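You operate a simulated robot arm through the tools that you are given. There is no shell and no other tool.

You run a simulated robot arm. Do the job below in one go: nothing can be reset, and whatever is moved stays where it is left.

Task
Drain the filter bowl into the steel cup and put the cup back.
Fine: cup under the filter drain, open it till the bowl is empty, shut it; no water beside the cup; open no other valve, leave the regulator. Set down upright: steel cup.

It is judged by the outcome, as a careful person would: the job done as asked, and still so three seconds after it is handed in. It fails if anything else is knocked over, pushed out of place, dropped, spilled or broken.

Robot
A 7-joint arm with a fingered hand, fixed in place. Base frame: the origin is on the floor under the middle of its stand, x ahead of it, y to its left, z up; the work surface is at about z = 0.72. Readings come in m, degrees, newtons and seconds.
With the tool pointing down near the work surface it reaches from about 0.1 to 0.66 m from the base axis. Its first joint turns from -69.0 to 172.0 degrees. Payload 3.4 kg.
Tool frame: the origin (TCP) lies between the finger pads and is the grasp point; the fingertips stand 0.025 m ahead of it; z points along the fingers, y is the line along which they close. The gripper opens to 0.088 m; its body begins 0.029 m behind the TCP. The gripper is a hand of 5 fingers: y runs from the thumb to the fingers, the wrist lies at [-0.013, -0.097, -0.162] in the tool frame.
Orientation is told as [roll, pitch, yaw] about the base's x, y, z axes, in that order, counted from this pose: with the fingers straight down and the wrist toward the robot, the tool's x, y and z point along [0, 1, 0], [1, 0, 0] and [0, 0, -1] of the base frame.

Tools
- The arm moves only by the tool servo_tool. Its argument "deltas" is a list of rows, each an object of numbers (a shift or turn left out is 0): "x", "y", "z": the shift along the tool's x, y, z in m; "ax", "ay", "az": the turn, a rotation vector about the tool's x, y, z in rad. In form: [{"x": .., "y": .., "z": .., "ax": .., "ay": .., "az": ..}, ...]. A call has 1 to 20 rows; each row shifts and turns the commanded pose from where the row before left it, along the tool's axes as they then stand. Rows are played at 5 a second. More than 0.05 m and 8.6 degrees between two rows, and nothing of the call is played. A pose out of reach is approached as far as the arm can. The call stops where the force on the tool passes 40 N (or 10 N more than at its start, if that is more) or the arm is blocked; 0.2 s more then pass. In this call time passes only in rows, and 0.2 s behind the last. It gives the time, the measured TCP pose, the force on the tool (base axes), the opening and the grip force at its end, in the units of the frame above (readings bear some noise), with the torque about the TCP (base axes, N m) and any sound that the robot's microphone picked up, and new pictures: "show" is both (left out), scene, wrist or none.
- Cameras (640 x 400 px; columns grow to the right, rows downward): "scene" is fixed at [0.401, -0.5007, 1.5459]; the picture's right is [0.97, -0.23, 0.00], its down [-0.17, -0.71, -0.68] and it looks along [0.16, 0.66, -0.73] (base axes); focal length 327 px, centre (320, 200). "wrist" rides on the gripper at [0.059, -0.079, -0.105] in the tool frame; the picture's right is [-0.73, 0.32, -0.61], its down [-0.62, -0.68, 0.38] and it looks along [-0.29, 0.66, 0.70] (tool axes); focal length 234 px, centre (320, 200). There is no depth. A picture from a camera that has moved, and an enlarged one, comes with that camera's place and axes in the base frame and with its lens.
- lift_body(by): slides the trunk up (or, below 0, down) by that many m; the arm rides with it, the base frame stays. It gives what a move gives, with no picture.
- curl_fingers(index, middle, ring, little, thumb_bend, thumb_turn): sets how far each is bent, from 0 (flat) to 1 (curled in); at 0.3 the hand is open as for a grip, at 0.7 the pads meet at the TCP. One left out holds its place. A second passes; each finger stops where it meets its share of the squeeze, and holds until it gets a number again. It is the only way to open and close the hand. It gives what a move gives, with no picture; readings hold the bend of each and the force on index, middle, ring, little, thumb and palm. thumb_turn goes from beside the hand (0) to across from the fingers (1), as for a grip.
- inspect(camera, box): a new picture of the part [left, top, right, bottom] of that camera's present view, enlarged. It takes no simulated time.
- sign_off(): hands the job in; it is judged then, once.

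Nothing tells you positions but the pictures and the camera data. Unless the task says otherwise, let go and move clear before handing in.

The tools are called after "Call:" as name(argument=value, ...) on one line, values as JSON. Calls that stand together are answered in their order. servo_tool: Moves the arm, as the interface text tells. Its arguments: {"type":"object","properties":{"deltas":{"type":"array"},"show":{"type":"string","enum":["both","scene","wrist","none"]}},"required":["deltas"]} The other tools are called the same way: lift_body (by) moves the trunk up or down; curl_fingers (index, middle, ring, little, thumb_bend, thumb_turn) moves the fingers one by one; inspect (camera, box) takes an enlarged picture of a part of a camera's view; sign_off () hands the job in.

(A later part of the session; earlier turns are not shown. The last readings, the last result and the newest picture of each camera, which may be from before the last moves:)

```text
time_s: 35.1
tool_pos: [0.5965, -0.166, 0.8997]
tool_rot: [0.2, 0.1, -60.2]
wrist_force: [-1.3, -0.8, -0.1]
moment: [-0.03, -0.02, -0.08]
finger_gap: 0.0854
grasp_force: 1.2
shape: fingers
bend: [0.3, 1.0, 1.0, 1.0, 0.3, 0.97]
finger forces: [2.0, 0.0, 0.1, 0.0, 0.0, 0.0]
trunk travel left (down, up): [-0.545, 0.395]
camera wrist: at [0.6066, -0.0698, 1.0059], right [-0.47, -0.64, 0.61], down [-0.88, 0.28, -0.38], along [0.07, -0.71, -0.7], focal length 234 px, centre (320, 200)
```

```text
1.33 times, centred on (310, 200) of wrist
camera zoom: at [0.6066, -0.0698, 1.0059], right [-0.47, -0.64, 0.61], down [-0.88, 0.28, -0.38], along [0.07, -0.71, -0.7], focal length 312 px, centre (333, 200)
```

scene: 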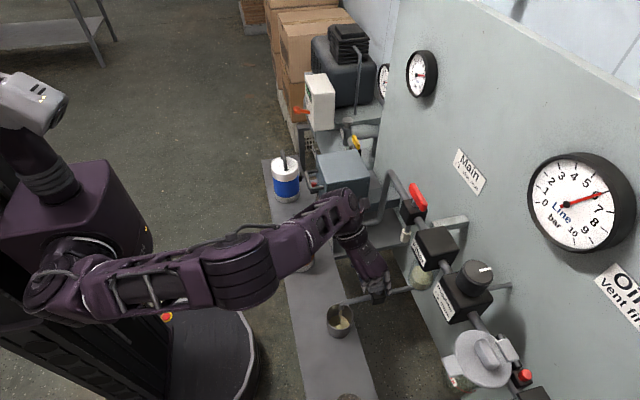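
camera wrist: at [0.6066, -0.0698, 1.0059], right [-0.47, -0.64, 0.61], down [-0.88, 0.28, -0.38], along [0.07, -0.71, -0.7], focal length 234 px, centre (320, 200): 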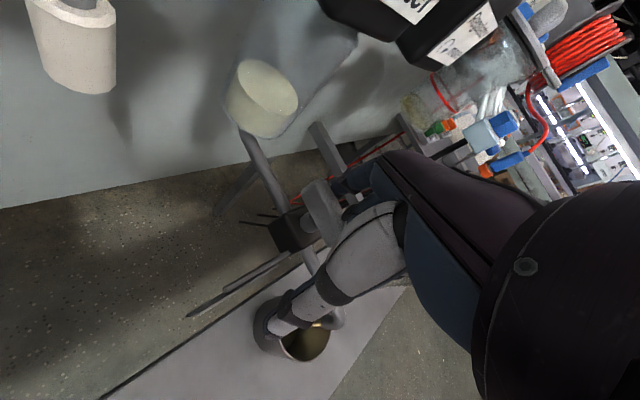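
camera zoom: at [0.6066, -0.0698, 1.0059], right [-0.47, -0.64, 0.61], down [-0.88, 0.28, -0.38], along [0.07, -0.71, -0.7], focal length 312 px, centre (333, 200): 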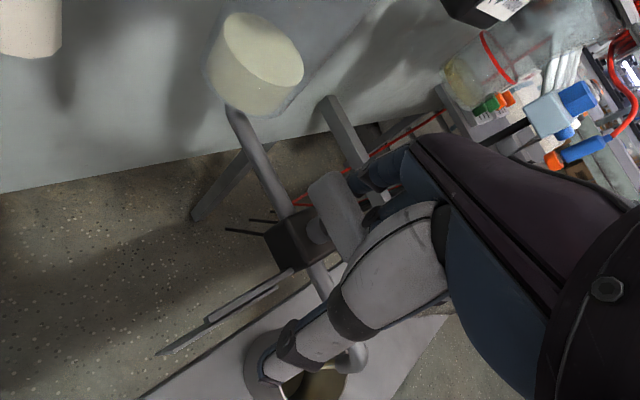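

The drain is open: a stream is falling cleanly into the middle of the cup. While it runs I'll move the finger off the bar and round to its robot-side end, ready to push it shut.

Call:
servo_tool(deltas=[{"x": -0.0045, "y": 0.0078}, {"x": -0.0107, "y": -0.0061}, {"x": -0.0107, "y": -0.0061}, {"x": -0.0107, "y": -0.0061}])

Call:
inspect(camera="scene", box=[310, 250, 438, 350])

Call:
inspect(camera="wrist", box=[190, 50, 430, 350])

```text
time_s: 36.1
tool_pos: [0.5585, -0.1743, 0.9009]
tool_rot: [-0.1, 0.0, -60.3]
wrist_force: [0.8, -0.3, -0.3]
moment: [0.0, 0.02, 0.04]
finger_gap: 0.0851
grasp_force: 0.1
shape: fingers
bend: [0.3, 1.0, 1.0, 1.0, 0.3, 0.97]
finger forces: [0.1, 0.0, 0.1, 0.0, 0.0, 0.1]
trunk travel left (down, up): [-0.545, 0.395]
camera wrist: at [0.5689, -0.0783, 1.006], right [-0.47, -0.64, 0.61], down [-0.88, 0.28, -0.38], along [0.07, -0.71, -0.7], focal length 234 px, centre (320, 200)
```

scene: 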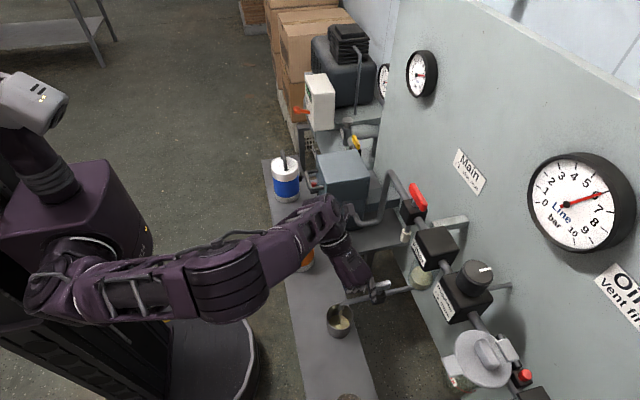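
wrist: 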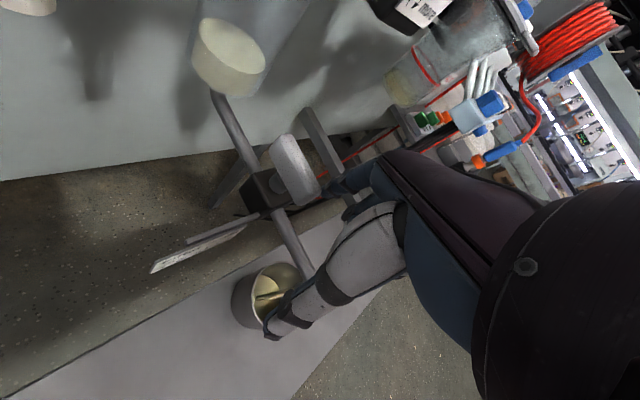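

```text
4.00 times, centred on (374, 300) of scene
camera zoom: at [0.401, -0.5007, 1.5459], right [0.97, -0.23, 0.0], down [-0.17, -0.71, -0.68], along [0.16, 0.66, -0.73], focal length 1307 px, centre (104, -200)
```

zoom: 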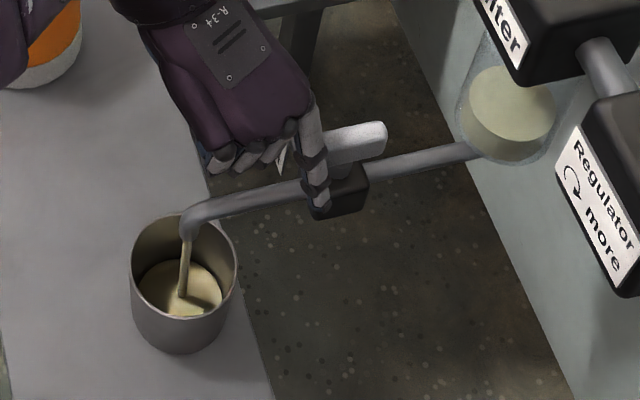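

```text
1.33 times, centred on (310, 200) of wrist
camera zoom: at [0.5689, -0.0783, 1.006], right [-0.47, -0.64, 0.61], down [-0.88, 0.28, -0.38], along [0.07, -0.71, -0.7], focal length 312 px, centre (333, 200)
```

zoom: 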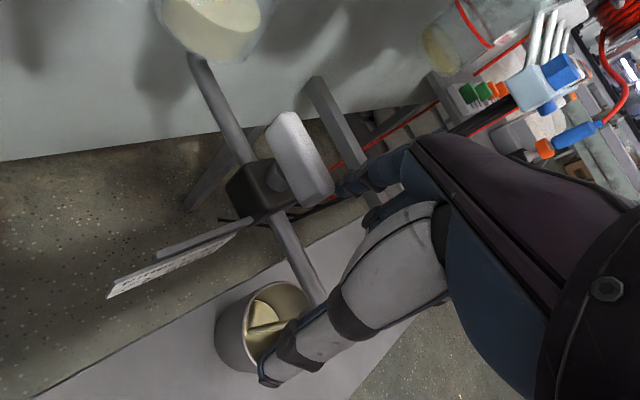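

The bar now lies along the pipe and water is draining steadily. I'll hold still and watch the bowl and the cup level.

Call:
servo_tool(deltas=[{"x": 0}, {"x": 0}, {"x": 0}, {"x": 0}, {"x": 0}], show="none")

Call:
inspect(camera="scene", box=[310, 250, 454, 340])

Call:
inspect(camera="wrist", box=[160, 0, 320, 100])

```text
time_s: 37.3
tool_pos: [0.5598, -0.1744, 0.9008]
tool_rot: [0.0, 0.0, -60.2]
wrist_force: [0.6, 0.9, 0.5]
moment: [-0.03, 0.03, 0.03]
finger_gap: 0.0846
grasp_force: 0.1
shape: fingers
bend: [0.3, 1.0, 1.0, 1.0, 0.3, 0.97]
finger forces: [0.0, 0.1, 0.1, 0.0, 0.1, 0.0]
trunk travel left (down, up): [-0.545, 0.395]
```

```text
4.44 times, centred on (382, 295) of scene
camera zoom: at [0.401, -0.5007, 1.5459], right [0.97, -0.23, 0.0], down [-0.17, -0.71, -0.68], along [0.16, 0.66, -0.73], focal length 1452 px, centre (44, -222)
```

zoom: 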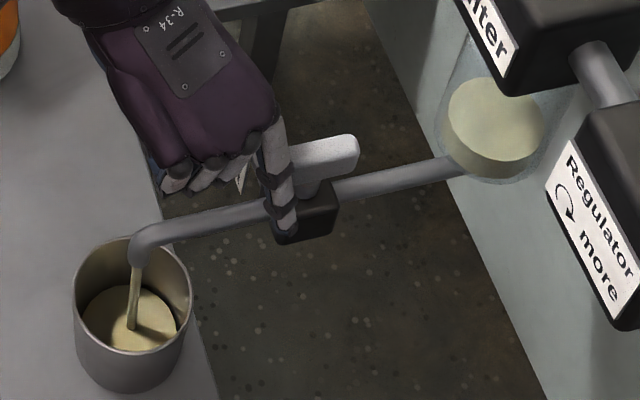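

```text
4.00 times, centred on (240, 50) of wrist
camera zoom: at [0.5694, -0.0783, 1.0057], right [-0.47, -0.64, 0.61], down [-0.88, 0.28, -0.38], along [0.07, -0.71, -0.7], focal length 937 px, centre (640, 800)
```

zoom: 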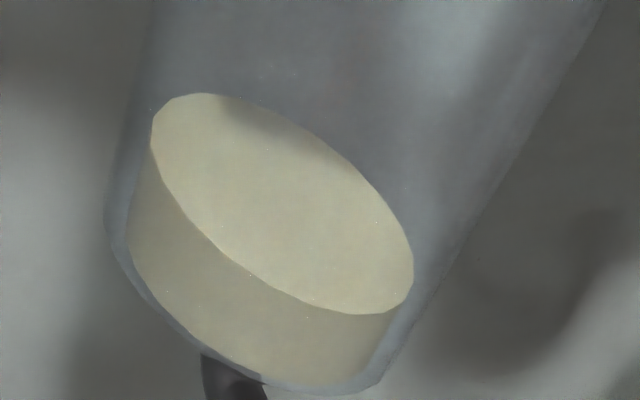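

The bowl level is dropping and the stream is still clean. I'll keep waiting.

Call:
servo_tool(deltas=[{"x": 0}, {"x": 0}, {"x": 0}, {"x": 0}, {"x": 0}, {"x": 0}, {"x": 0}, {"x": 0}, {"x": 0}, {"x": 0}], show="none")

Call:
inspect(camera="scene", box=[310, 250, 454, 340])

Call:
inspect(camera="wrist", box=[160, 0, 320, 100])

```text
time_s: 39.5
tool_pos: [0.5582, -0.1745, 0.9007]
tool_rot: [0.0, 0.0, -60.3]
wrist_force: [0.2, -0.7, -0.9]
moment: [-0.02, 0.0, 0.02]
finger_gap: 0.085
grasp_force: 0.0
shape: fingers
bend: [0.3, 1.0, 1.0, 1.0, 0.3, 0.97]
finger forces: [0.1, 0.0, 0.0, 0.0, 0.0, 0.0]
trunk travel left (down, up): [-0.545, 0.395]
```

```text
4.44 times, centred on (382, 295) of scene
camera zoom: at [0.401, -0.5007, 1.5459], right [0.97, -0.23, 0.0], down [-0.17, -0.71, -0.68], along [0.16, 0.66, -0.73], focal length 1452 px, centre (44, -222)
```

zoom: 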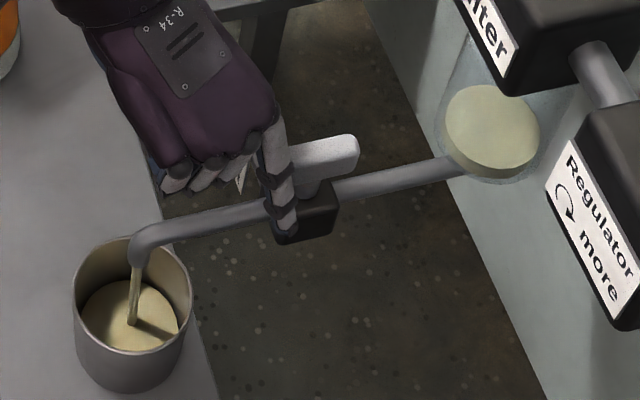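

```text
4.00 times, centred on (240, 50) of wrist
camera zoom: at [0.5694, -0.0783, 1.0058], right [-0.47, -0.64, 0.61], down [-0.88, 0.28, -0.38], along [0.07, -0.71, -0.7], focal length 937 px, centre (640, 800)
```

zoom: 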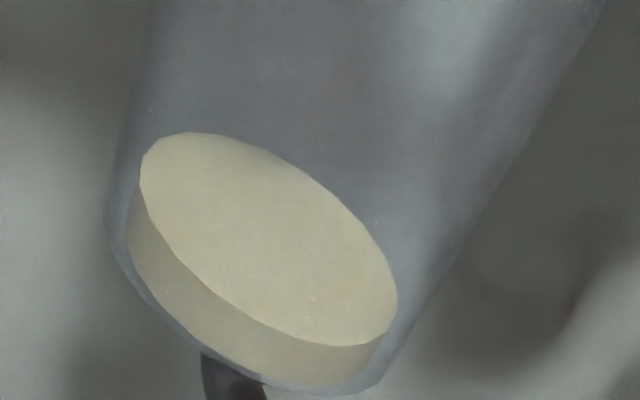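

The bowl is about two thirds drained, with roughly 3 s to go at this rate. I'll keep holding.

Call:
servo_tool(deltas=[{"x": 0}, {"x": 0}, {"x": 0}, {"x": 0}, {"x": 0}, {"x": 0}, {"x": 0}, {"x": 0}, {"x": 0}, {"x": 0}, {"x": 0}, {"x": 0}, {"x": 0}, {"x": 0}], show="none")

Call:
inspect(camera="scene", box=[310, 250, 454, 340])

Call:
inspect(camera="wrist", box=[160, 0, 320, 100])

```text
time_s: 42.5
tool_pos: [0.5582, -0.1752, 0.901]
tool_rot: [0.0, -0.1, -60.3]
wrist_force: [-0.3, 0.9, -0.2]
moment: [0.02, -0.02, 0.01]
finger_gap: 0.085
grasp_force: 0.1
shape: fingers
bend: [0.3, 1.0, 1.0, 1.0, 0.3, 0.97]
finger forces: [0.0, 0.0, 0.0, 0.0, 0.1, 0.1]
trunk travel left (down, up): [-0.545, 0.395]
```

```text
4.44 times, centred on (382, 295) of scene
camera zoom: at [0.401, -0.5007, 1.5459], right [0.97, -0.23, 0.0], down [-0.17, -0.71, -0.68], along [0.16, 0.66, -0.73], focal length 1452 px, centre (44, -222)
```

zoom: 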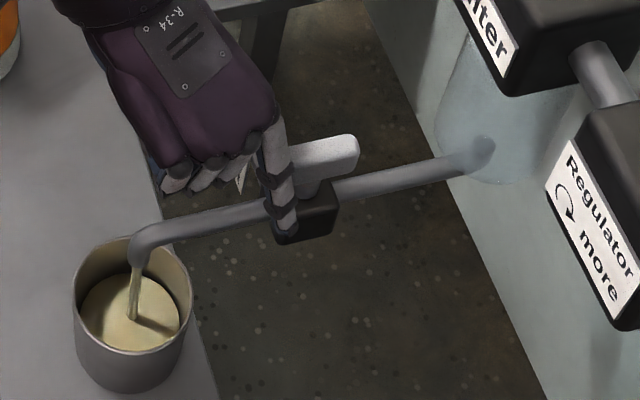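

```text
4.00 times, centred on (240, 50) of wrist
camera zoom: at [0.5694, -0.0783, 1.0058], right [-0.47, -0.64, 0.61], down [-0.88, 0.28, -0.38], along [0.07, -0.71, -0.7], focal length 937 px, centre (640, 800)
```

zoom: 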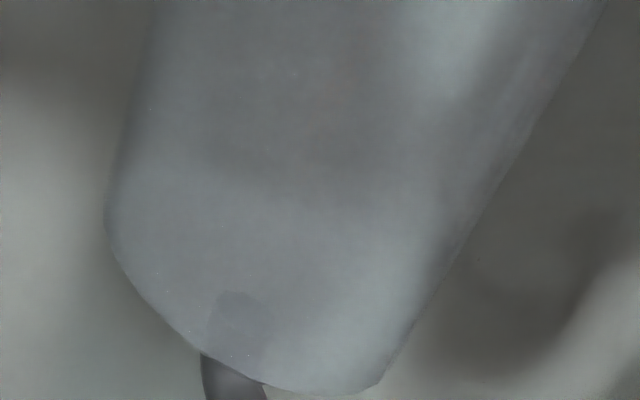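

The bowl now looks empty, with a last trickle in the stream. I'll wait one more second for it to run out before shutting the valve.

Call:
servo_tool(deltas=[{"x": 0}, {"x": 0}, {"x": 0}, {"x": 0}], show="none")

Call:
inspect(camera="scene", box=[310, 250, 454, 340])

Call:
inspect(camera="wrist", box=[190, 100, 410, 300])

```text
time_s: 43.5
tool_pos: [0.5592, -0.1762, 0.9008]
tool_rot: [0.1, -0.1, -60.2]
wrist_force: [0.6, 0.4, -0.3]
moment: [0.01, 0.02, 0.0]
finger_gap: 0.0849
grasp_force: 0.1
shape: fingers
bend: [0.3, 1.0, 1.0, 1.0, 0.3, 0.97]
finger forces: [0.0, 0.0, 0.0, 0.1, 0.0, 0.1]
trunk travel left (down, up): [-0.545, 0.395]
```

```text
4.44 times, centred on (382, 295) of scene
camera zoom: at [0.401, -0.5007, 1.5459], right [0.97, -0.23, 0.0], down [-0.17, -0.71, -0.68], along [0.16, 0.66, -0.73], focal length 1452 px, centre (44, -222)
```

zoom: 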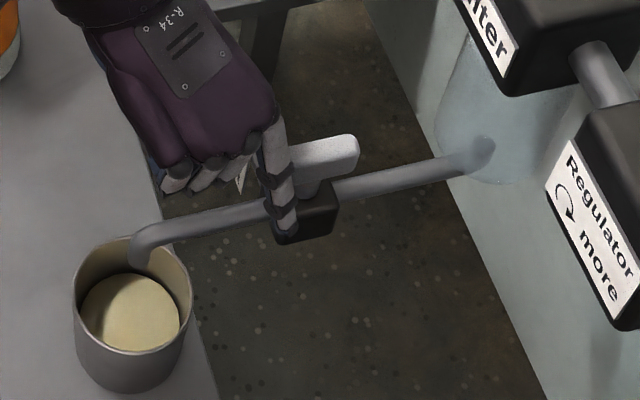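

```text
2.00 times, centred on (300, 200) of wrist
camera zoom: at [0.5694, -0.0783, 1.0058], right [-0.47, -0.64, 0.61], down [-0.88, 0.28, -0.38], along [0.07, -0.71, -0.7], focal length 468 px, centre (360, 200)
```

zoom: 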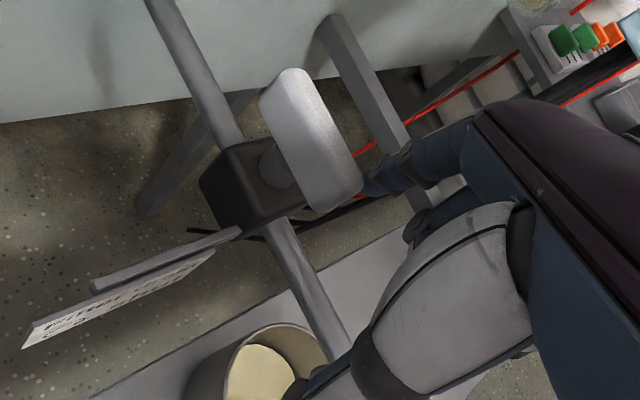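

The stream has stopped and the bowl is empty. Now I'll push the bar's robot-side end in +y (clockwise) to shut it, checking partway.

Call:
servo_tool(deltas=[{"x": 0.0079, "y": -0.0047}, {"x": 0.0015, "y": -0.0026}, {"x": 0.0004, "y": -0.0066}, {"x": 0.0003, "y": -0.0066}, {"x": 0.0036, "y": -0.0056}, {"x": 0.0037, "y": -0.0055}])

Call:
inspect(camera="scene", box=[310, 250, 438, 330])

Call:
inspect(camera="wrist", box=[190, 100, 410, 300])

```text
time_s: 44.9
tool_pos: [0.5592, -0.1387, 0.8994]
tool_rot: [0.0, 0.1, -60.2]
wrist_force: [0.3, -2.0, -0.6]
moment: [-0.01, 0.03, -0.06]
finger_gap: 0.0852
grasp_force: 0.8
shape: fingers
bend: [0.3, 1.0, 1.0, 1.0, 0.3, 0.97]
finger forces: [0.8, 0.0, 0.0, 0.0, 0.0, 0.0]
trunk travel left (down, up): [-0.545, 0.395]
camera wrist: at [0.5696, -0.0421, 1.0046], right [-0.47, -0.64, 0.61], down [-0.88, 0.28, -0.38], along [0.07, -0.71, -0.7], focal length 234 px, centre (320, 200)
```

scene: 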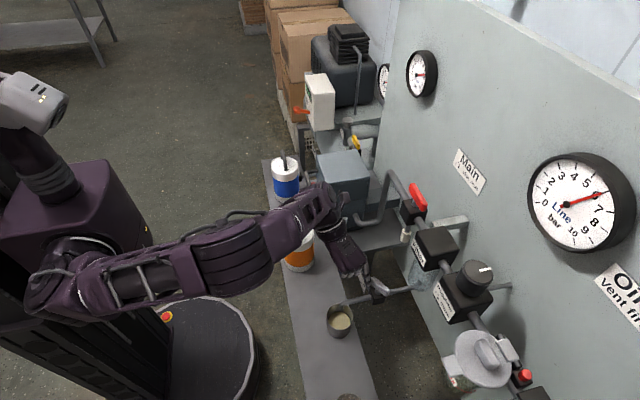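
wrist: 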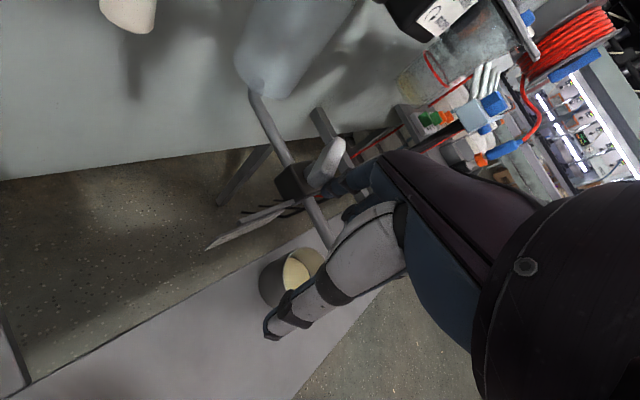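

```text
5.00 times, centred on (374, 290) of scene
camera zoom: at [0.401, -0.5007, 1.5459], right [0.97, -0.23, 0.0], down [-0.17, -0.71, -0.68], along [0.16, 0.66, -0.73], focal length 1634 px, centre (50, -250)
```

zoom: 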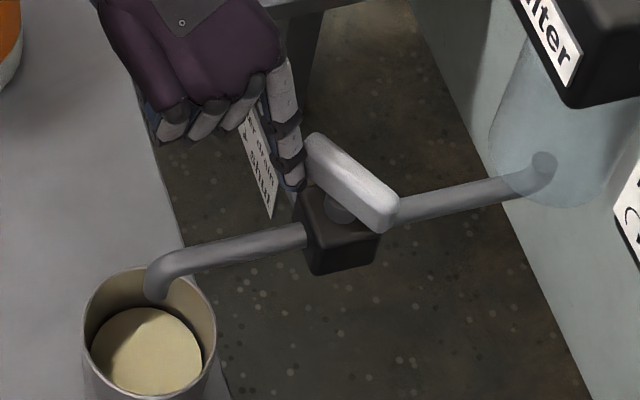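

```text
2.00 times, centred on (300, 200) of wrist
camera zoom: at [0.5696, -0.0421, 1.0046], right [-0.47, -0.64, 0.61], down [-0.88, 0.28, -0.38], along [0.07, -0.71, -0.7], focal length 468 px, centre (360, 200)
```

zoom: 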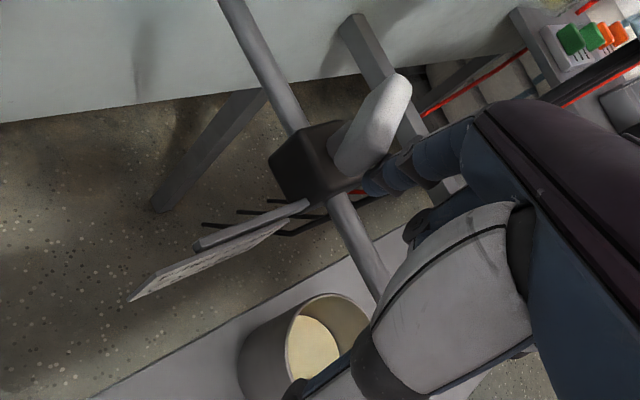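

The bar is swinging shut, now about two thirds of the way. I'll finish the arc and push gently against the stop.

Call:
servo_tool(deltas=[{"x": 0.0058, "y": -0.003}, {"x": 0.0059, "y": -0.0029}, {"x": 0.0023, "y": -0.0003}, {"x": 0.002, "y": 0.0003}])

Call:
inspect(camera="scene", box=[310, 250, 438, 330])

Call:
inspect(camera="wrist", box=[190, 100, 410, 300])

```text
time_s: 45.9
tool_pos: [0.5704, -0.1269, 0.9015]
tool_rot: [0.0, -0.1, -60.4]
wrist_force: [-1.8, -0.1, -0.8]
moment: [0.0, 0.0, -0.09]
finger_gap: 0.0837
grasp_force: 0.8
shape: fingers
bend: [0.31, 1.0, 1.0, 1.0, 0.3, 0.97]
finger forces: [2.0, 0.0, 0.0, 0.1, 0.1, 0.0]
trunk travel left (down, up): [-0.545, 0.395]
camera wrist: at [0.5807, -0.0295, 1.0059], right [-0.47, -0.64, 0.61], down [-0.88, 0.28, -0.38], along [0.07, -0.71, -0.7], focal length 234 px, centre (320, 200)
```

scene: 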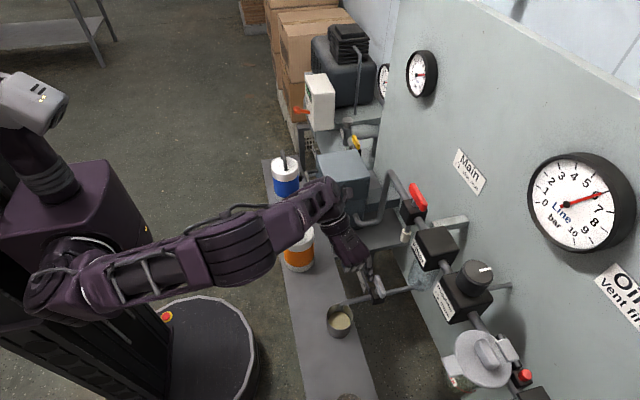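
wrist: 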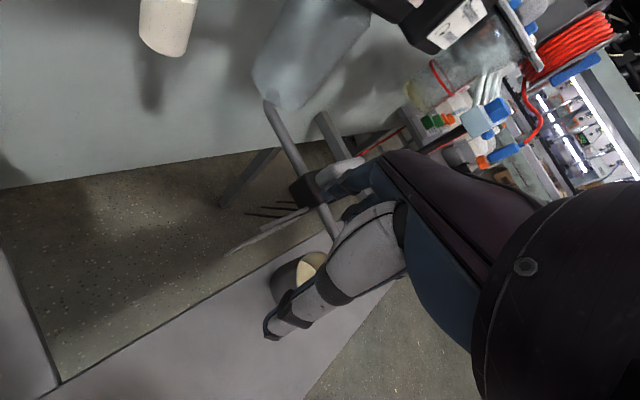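

```text
5.00 times, centred on (374, 290) of scene
camera zoom: at [0.401, -0.5007, 1.5459], right [0.97, -0.23, 0.0], down [-0.17, -0.71, -0.68], along [0.16, 0.66, -0.73], focal length 1634 px, centre (50, -250)
```

zoom: 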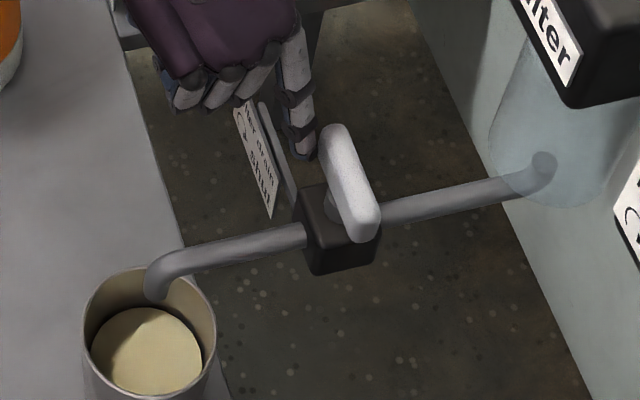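

```text
2.00 times, centred on (300, 200) of wrist
camera zoom: at [0.5807, -0.0295, 1.0059], right [-0.47, -0.64, 0.61], down [-0.88, 0.28, -0.38], along [0.07, -0.71, -0.7], focal length 468 px, centre (360, 200)
```

zoom: 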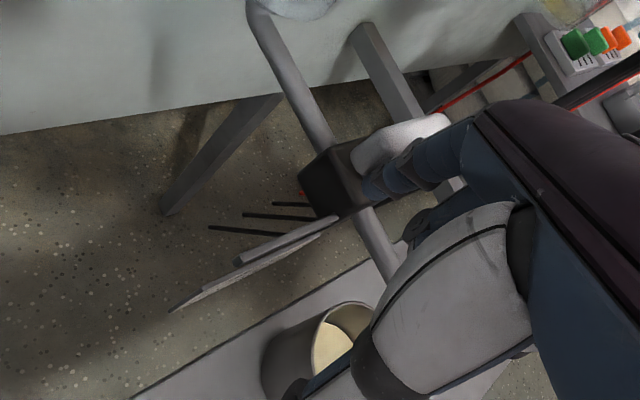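

Call:
inspect(camera="scene", box=[310, 250, 406, 310])

```text
6.67 times, centred on (358, 280) of scene
camera zoom: at [0.401, -0.5007, 1.5459], right [0.97, -0.23, 0.0], down [-0.17, -0.71, -0.68], along [0.16, 0.66, -0.73], focal length 2178 px, centre (67, -333)
```

zoom: 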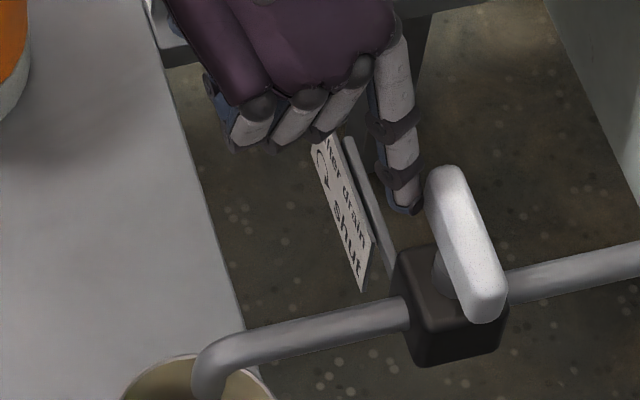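

The handle looks the same as at the start, across the pipe. I'll give it one small extra nudge against the stop to be sure it's fully shut, then back off the finger.

Call:
servo_tool(deltas=[{"x": 0.0026, "y": 0.0015}, {"x": 0.0017, "y": 0.001}], show="none")

Call:
inspect(camera="scene", box=[310, 250, 406, 310])

```text
time_s: 46.5
tool_pos: [0.5742, -0.1258, 0.9009]
tool_rot: [0.1, 0.0, -60.3]
wrist_force: [-6.4, -0.7, 2.3]
moment: [-0.06, 0.02, -0.32]
finger_gap: 0.0817
grasp_force: 3.6
shape: fingers
bend: [0.32, 1.0, 1.0, 1.0, 0.3, 0.97]
finger forces: [7.1, 0.1, 0.0, 0.0, 0.0, 0.0]
trunk travel left (down, up): [-0.545, 0.395]
```

```text
6.67 times, centred on (358, 280) of scene
camera zoom: at [0.401, -0.5007, 1.5459], right [0.97, -0.23, 0.0], down [-0.17, -0.71, -0.68], along [0.16, 0.66, -0.73], focal length 2178 px, centre (67, -333)
```

zoom: 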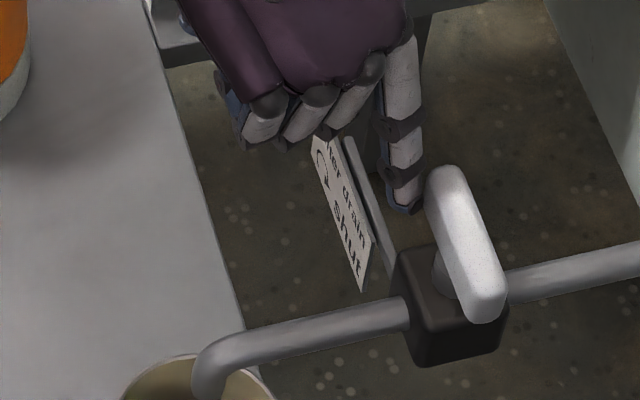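

The force rose to 7 N with no further motion, so the valve is fully shut. I'll back the finger off, rise, and go back to the staging pose above the cup.

Call:
servo_tool(deltas=[{"x": -0.013, "y": -0.0075}, {"x": -0.013, "y": -0.0075}, {"z": -0.035}, {"z": -0.035}, {"z": -0.035}, {"x": -0.0308, "y": 0.0162}, {"x": -0.0308, "y": 0.0162}, {"x": -0.0308, "y": 0.0162}])

Call:
inspect(camera="scene", box=[310, 250, 438, 350])

```text
time_s: 48.3
tool_pos: [0.4889, -0.2154, 1.0046]
tool_rot: [0.0, 0.1, -60.2]
wrist_force: [-0.4, 0.8, 0.3]
moment: [-0.01, -0.05, 0.02]
finger_gap: 0.0845
grasp_force: 0.0
shape: fingers
bend: [0.3, 1.0, 1.0, 1.0, 0.3, 0.97]
finger forces: [0.0, 0.0, 0.0, 0.1, 0.0, 0.0]
trunk travel left (down, up): [-0.545, 0.395]
camera wrist: at [0.4985, -0.1189, 1.1101], right [-0.47, -0.64, 0.61], down [-0.88, 0.28, -0.38], along [0.08, -0.71, -0.7], focal length 234 px, centre (320, 200)
```

scene: 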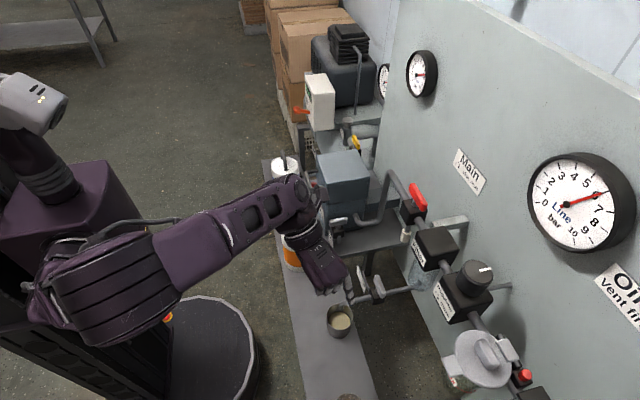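
wrist: 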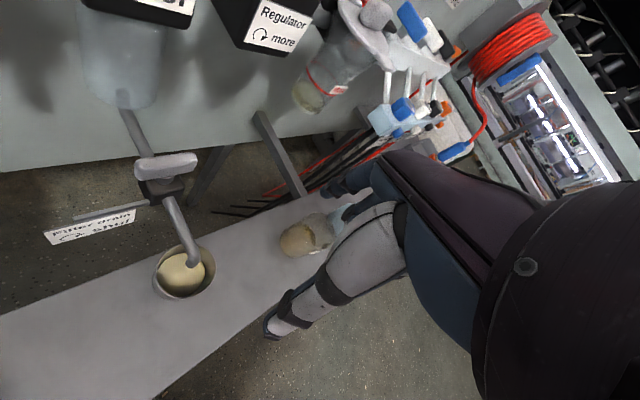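

```text
4.00 times, centred on (374, 300) of scene
camera zoom: at [0.401, -0.5007, 1.5459], right [0.97, -0.23, 0.0], down [-0.17, -0.71, -0.68], along [0.16, 0.66, -0.73], focal length 1307 px, centre (104, -200)
```

zoom: 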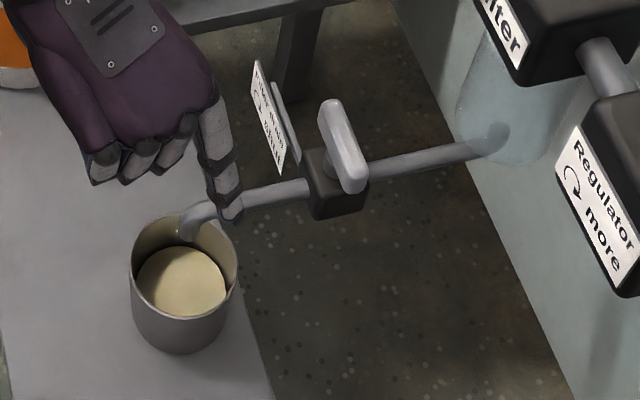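

There seems to be something at the spout mouth, possibly a last drip. I'll look closer before touching the cup.

Call:
inspect(camera="scene", box=[330, 290, 378, 340])

Call:
inspect(camera="wrist", box=[140, 220, 236, 310])

```text
8.00 times, centred on (354, 315) of scene
camera zoom: at [0.401, -0.5007, 1.5459], right [0.97, -0.23, 0.0], down [-0.17, -0.71, -0.68], along [0.16, 0.66, -0.73], focal length 2614 px, centre (48, -720)
```

zoom: 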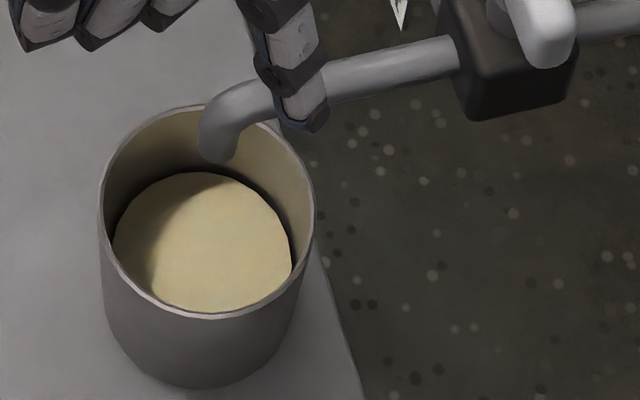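

```text
4.44 times, centred on (188, 265) of wrist
camera zoom: at [0.4985, -0.1189, 1.1101], right [-0.47, -0.64, 0.61], down [-0.88, 0.28, -0.38], along [0.08, -0.71, -0.7], focal length 1041 px, centre (907, -89)
```

zoom: 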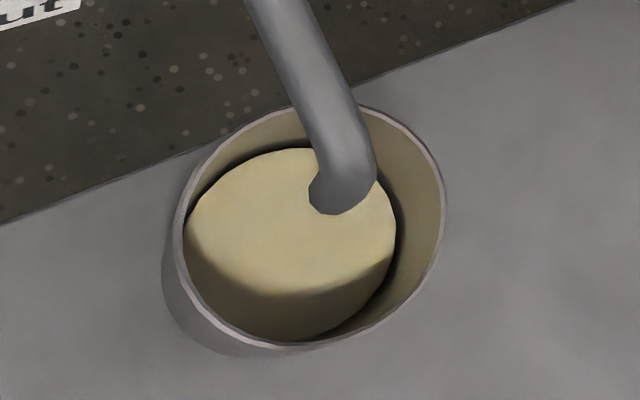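

No drip is visible, the bench around the cup is dry, and the cup is about half full. I'll reopen the fingers, tilt back to the side-grasp orientation and come down behind the cup.

Call:
curl_fingers(index=0.3, middle=0.3, ring=0.3, little=0.3, thumb_bend=0.3)

Call:
servo_tool(deltas=[{"ay": 0.137}, {"ay": 0.137}, {"ay": 0.137}, {"ay": 0.137}, {"ay": 0.137}, {"ay": 0.137}, {"ay": 0.138}], show="none")

Call:
lift_body(by=-0.1)

Call:
servo_tool(deltas=[{"x": 0.0}])

Call:
inspect(camera="scene", box=[270, 260, 398, 340])

```text
time_s: 49.3
tool_pos: [0.4894, -0.2145, 1.0039]
tool_rot: [0.0, 0.0, -60.2]
wrist_force: [-0.2, -0.3, 0.5]
moment: [0.01, 0.02, -0.04]
finger_gap: 0.0844
grasp_force: 0.0
shape: fingers
bend: [0.3, 0.3, 0.3, 0.3, 0.3, 0.97]
finger forces: [0.1, 0.0, 0.1, 0.0, 0.0, 0.1]
trunk travel left (down, up): [-0.545, 0.395]
```

```text
time_s: 50.9
tool_pos: [0.4887, -0.2138, 1.0047]
tool_rot: [55.3, 0.1, -60.4]
wrist_force: [-0.6, 0.1, -0.1]
moment: [-0.03, 0.0, 0.01]
finger_gap: 0.0845
grasp_force: 0.0
shape: fingers
bend: [0.3, 0.3, 0.3, 0.3, 0.3, 0.97]
finger forces: [0.0, 0.0, 0.0, 0.0, 0.0, 0.1]
trunk travel left (down, up): [-0.545, 0.395]
```

```text
time_s: 52.2
tool_pos: [0.4894, -0.2142, 0.9049]
tool_rot: [55.0, -0.1, -60.3]
wrist_force: [1.0, 0.1, 0.8]
moment: [0.03, 0.02, 0.0]
finger_gap: 0.0844
grasp_force: 0.1
shape: fingers
bend: [0.3, 0.3, 0.3, 0.3, 0.3, 0.97]
finger forces: [0.0, 0.0, 0.1, 0.1, 0.0, 0.0]
trunk travel left (down, up): [-0.445, 0.495]
```

```text
time_s: 52.6
tool_pos: [0.4883, -0.2134, 0.9033]
tool_rot: [55.0, 0.1, -60.3]
wrist_force: [-0.1, -0.6, -0.7]
moment: [0.01, -0.01, 0.02]
finger_gap: 0.0844
grasp_force: 0.0
shape: fingers
bend: [0.3, 0.3, 0.3, 0.3, 0.3, 0.97]
finger forces: [0.1, 0.1, 0.1, 0.0, 0.1, 0.1]
trunk travel left (down, up): [-0.445, 0.495]
camera wrist: at [0.4027, -0.1724, 1.0131], right [-0.63, -0.73, -0.25], down [-0.38, 0.57, -0.73], along [0.68, -0.37, -0.64], focal length 234 px, centre (320, 200)
```

scene: 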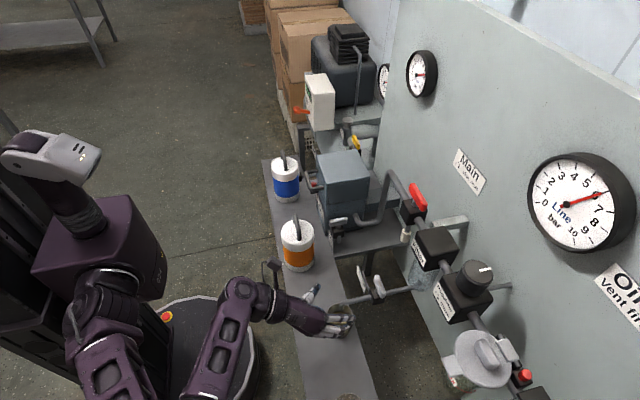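
wrist: 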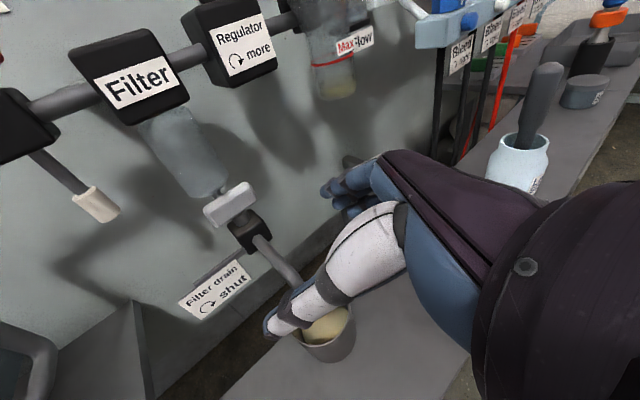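

```text
5.00 times, centred on (334, 300) of scene
camera zoom: at [0.401, -0.5007, 1.5459], right [0.97, -0.23, 0.0], down [-0.17, -0.71, -0.68], along [0.16, 0.66, -0.73], focal length 1634 px, centre (250, -300)
```

zoom: 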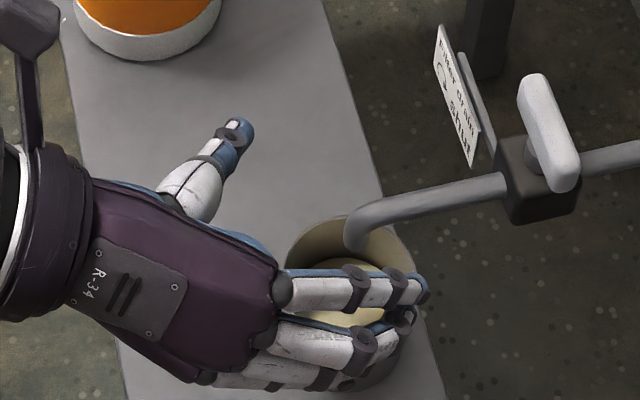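

The hand is right behind and above the cup on the same path I left by. I'll go straight down to grasp height, guarded.

Call:
servo_tool(deltas=[{"x": -0.0137, "z": 0.0096}, {"x": -0.0137, "z": 0.0096}, {"x": -0.0137, "z": 0.0096}, {"x": -0.0137, "z": 0.0096}, {"x": -0.0137, "z": 0.0096}, {"x": -0.0137, "z": 0.0096}, {"x": -0.0114, "z": 0.008}])

Call:
inspect(camera="scene", box=[280, 270, 408, 350])

```text
time_s: 54.2
tool_pos: [0.4881, -0.213, 0.8206]
tool_rot: [54.8, 0.1, -60.1]
wrist_force: [0.4, 0.1, 0.3]
moment: [0.0, 0.03, -0.02]
finger_gap: 0.0847
grasp_force: 0.0
shape: fingers
bend: [0.3, 0.3, 0.3, 0.3, 0.3, 0.97]
finger forces: [0.0, 0.0, 0.0, 0.0, 0.0, 0.0]
out of reach, approached as far as the arm can: row 6, 7
trunk travel left (down, up): [-0.445, 0.495]
camera wrist: at [0.4024, -0.1711, 0.9295], right [-0.63, -0.73, -0.24], down [-0.38, 0.57, -0.73], along [0.67, -0.37, -0.64], focal length 234 px, centre (320, 200)
```

scene: 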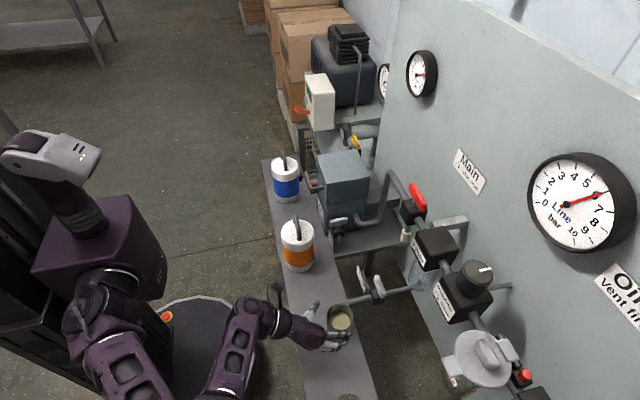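
wrist: 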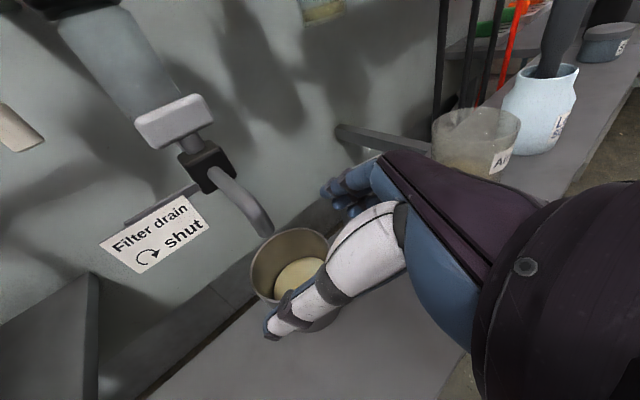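

```text
5.00 times, centred on (344, 310) of scene
camera zoom: at [0.401, -0.5007, 1.5459], right [0.97, -0.23, 0.0], down [-0.17, -0.71, -0.68], along [0.16, 0.66, -0.73], focal length 1634 px, centre (200, -350)
```

zoom: 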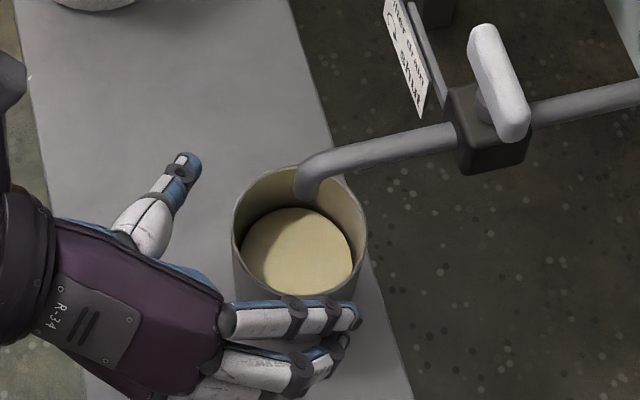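

The arm ran out of reach downward at this trunk height. I'll rise a little with the arm and lower the trunk to its earlier height, so the grasp and return have the reach they had before.

Call:
servo_tool(deltas=[{"x": 0.0137, "z": -0.0096}, {"x": 0.0137, "z": -0.0096}, {"x": 0.0137, "z": -0.0096}, {"x": 0.0137, "z": -0.0096}], show="none")

Call:
lift_body(by=-0.085)

Call:
servo_tool(deltas=[{"x": 0.0}], show="none")

```text
time_s: 55.2
tool_pos: [0.4874, -0.2138, 0.8889]
tool_rot: [55.0, 0.0, -60.3]
wrist_force: [-0.8, 0.9, 0.6]
moment: [-0.01, -0.01, 0.01]
finger_gap: 0.0845
grasp_force: 0.0
shape: fingers
bend: [0.3, 0.3, 0.3, 0.3, 0.3, 0.97]
finger forces: [0.0, 0.0, 0.1, 0.0, 0.0, 0.1]
trunk travel left (down, up): [-0.445, 0.495]
```

```text
time_s: 56.5
tool_pos: [0.4878, -0.2148, 0.8041]
tool_rot: [55.0, 0.0, -60.3]
wrist_force: [-0.2, -0.6, -0.5]
moment: [0.0, 0.0, -0.02]
finger_gap: 0.0843
grasp_force: 0.0
shape: fingers
bend: [0.3, 0.3, 0.3, 0.3, 0.3, 0.97]
finger forces: [0.1, 0.0, 0.0, 0.0, 0.0, 0.1]
trunk travel left (down, up): [-0.36, 0.58]
```

```text
time_s: 56.9
tool_pos: [0.4874, -0.214, 0.8051]
tool_rot: [55.1, -0.1, -60.3]
wrist_force: [1.1, 0.6, 0.3]
moment: [-0.02, 0.0, 0.01]
finger_gap: 0.0844
grasp_force: 0.1
shape: fingers
bend: [0.3, 0.3, 0.3, 0.3, 0.3, 0.97]
finger forces: [0.0, 0.0, 0.1, 0.0, 0.0, 0.0]
trunk travel left (down, up): [-0.36, 0.58]
```

The reach is restored. I'll descend the last 17 mm and slide forward around the cup to the same pose I released it from.

Call:
servo_tool(deltas=[{"x": -0.007, "z": 0.0049}, {"x": -0.007, "z": 0.0049}, {"x": 0.00368, "y": 0.00016, "z": 0.00524}, {"x": 0.00368, "y": 0.00016, "z": 0.00524}, {"x": 0.00368, "y": 0.00016, "z": 0.00524}, {"x": 0.00368, "y": 0.00016, "z": 0.00524}, {"x": 0.00368, "y": 0.00016, "z": 0.00524}])

Call:
inspect(camera="scene", box=[300, 280, 396, 340])

Call:
inspect(camera="wrist", box=[220, 140, 420, 300])

```text
time_s: 58.5
tool_pos: [0.5151, -0.1974, 0.7882]
tool_rot: [55.1, 0.1, -60.2]
wrist_force: [0.3, 0.1, 0.1]
moment: [-0.02, -0.01, -0.02]
finger_gap: 0.0841
grasp_force: 0.1
shape: fingers
bend: [0.3, 0.3, 0.3, 0.3, 0.3, 0.97]
finger forces: [0.0, 0.1, 0.0, 0.0, 0.1, 0.0]
trunk travel left (down, up): [-0.36, 0.58]
camera wrist: at [0.4299, -0.1566, 0.8962], right [-0.63, -0.73, -0.25], down [-0.38, 0.57, -0.73], along [0.68, -0.37, -0.64], focal length 234 px, centre (320, 200)
```

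scene: 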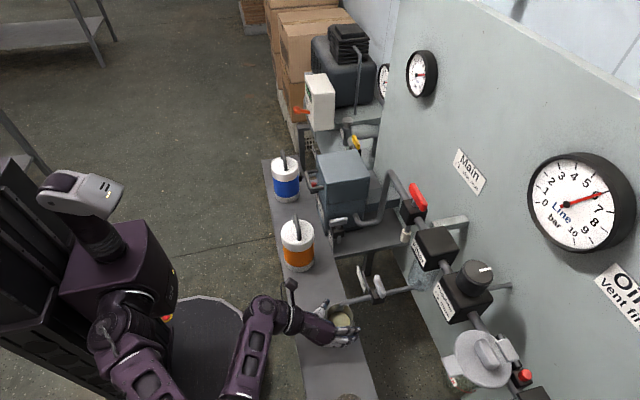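
wrist: 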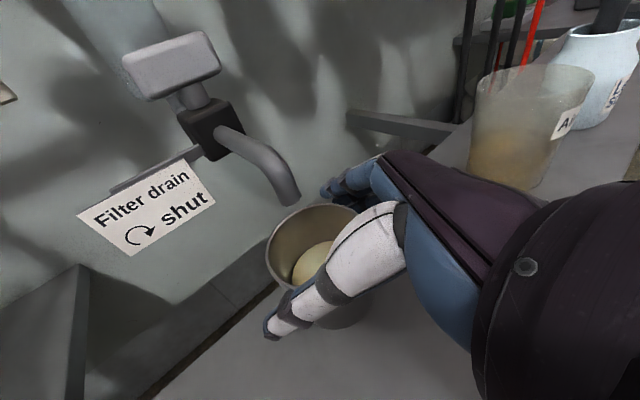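

```text
6.67 times, centred on (348, 310) of scene
camera zoom: at [0.401, -0.5007, 1.5459], right [0.97, -0.23, 0.0], down [-0.17, -0.71, -0.68], along [0.16, 0.66, -0.73], focal length 2178 px, centre (133, -533)
```

zoom: 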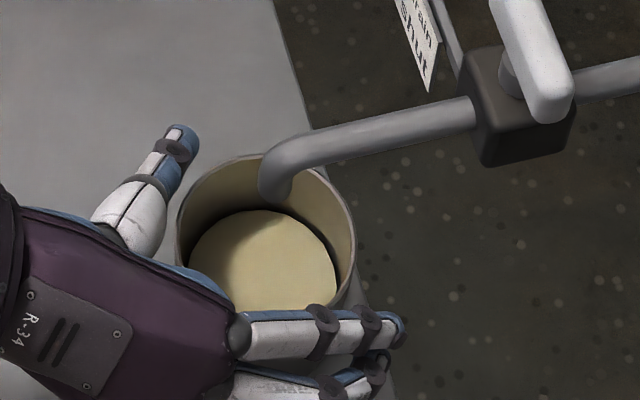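

```text
2.50 times, centred on (320, 220) of wrist
camera zoom: at [0.4299, -0.1566, 0.8962], right [-0.63, -0.73, -0.25], down [-0.38, 0.57, -0.73], along [0.68, -0.37, -0.64], focal length 585 px, centre (320, 150)
```

zoom: 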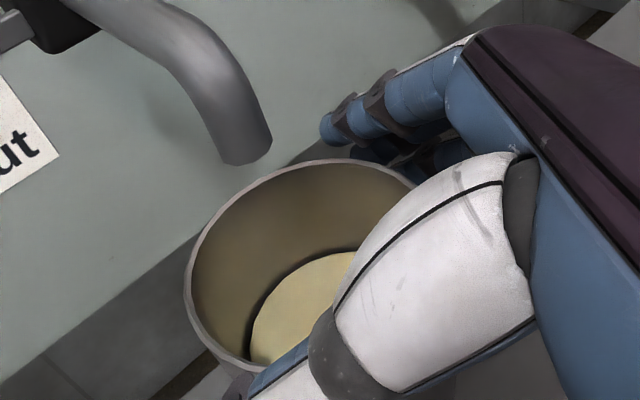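

The hand matches the release pose around the cup. I'll close in small steps so the water isn't disturbed.

Call:
curl_fingers(index=0.4, middle=0.42, ring=0.42, little=0.42, thumb_bend=0.39)

Call:
curl_fingers(index=0.45, middle=0.48, ring=0.48, little=0.48, thumb_bend=0.43)

Call:
curl_fingers(index=0.5, middle=0.55, ring=0.55, little=0.5, thumb_bend=0.5)

Call:
inspect(camera="scene", box=[300, 280, 396, 340])

Call:
inspect(camera="wrist", box=[220, 140, 420, 300])

```text
time_s: 59.5
tool_pos: [0.5158, -0.1979, 0.7877]
tool_rot: [55.0, 0.1, -60.3]
wrist_force: [0.0, -0.5, 0.1]
moment: [-0.03, -0.01, 0.01]
finger_gap: 0.0668
grasp_force: 1.2
shape: fingers
bend: [0.39, 0.41, 0.42, 0.42, 0.38, 0.97]
finger forces: [0.6, 0.3, 0.0, 0.0, 0.6, 0.0]
trunk travel left (down, up): [-0.36, 0.58]
```

```text
time_s: 60.5
tool_pos: [0.5155, -0.1981, 0.7861]
tool_rot: [55.1, 0.1, -60.3]
wrist_force: [-0.6, -0.5, 1.6]
moment: [-0.05, -0.03, 0.02]
finger_gap: 0.0635
grasp_force: 4.4
shape: fingers
bend: [0.42, 0.45, 0.46, 0.48, 0.39, 0.97]
finger forces: [1.8, 2.3, 0.9, 0.0, 4.5, 0.1]
trunk travel left (down, up): [-0.36, 0.58]
```

```text
time_s: 61.5
tool_pos: [0.5171, -0.1984, 0.7869]
tool_rot: [55.2, 0.0, -60.4]
wrist_force: [1.1, -1.0, 2.8]
moment: [-0.1, -0.05, 0.0]
finger_gap: 0.0611
grasp_force: 11.2
shape: fingers
bend: [0.45, 0.48, 0.5, 0.5, 0.39, 0.96]
finger forces: [3.5, 4.9, 3.2, 0.0, 11.1, 0.0]
trunk travel left (down, up): [-0.36, 0.58]
```

```text
6.67 times, centred on (348, 310) of scene
camera zoom: at [0.401, -0.5007, 1.5459], right [0.97, -0.23, 0.0], down [-0.17, -0.71, -0.68], along [0.16, 0.66, -0.73], focal length 2178 px, centre (133, -533)
```

zoom: 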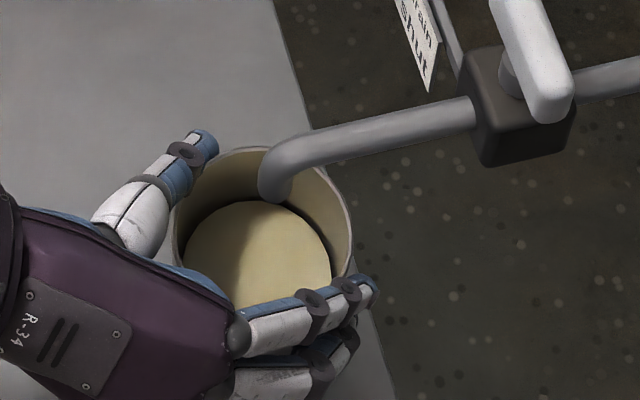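

```text
2.50 times, centred on (320, 220) of wrist
camera zoom: at [0.4296, -0.1567, 0.8963], right [-0.63, -0.73, -0.25], down [-0.38, 0.57, -0.73], along [0.68, -0.37, -0.64], focal length 585 px, centre (320, 150)
```

zoom: 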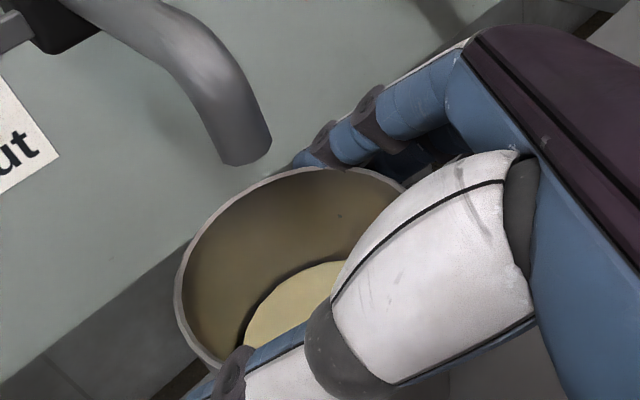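

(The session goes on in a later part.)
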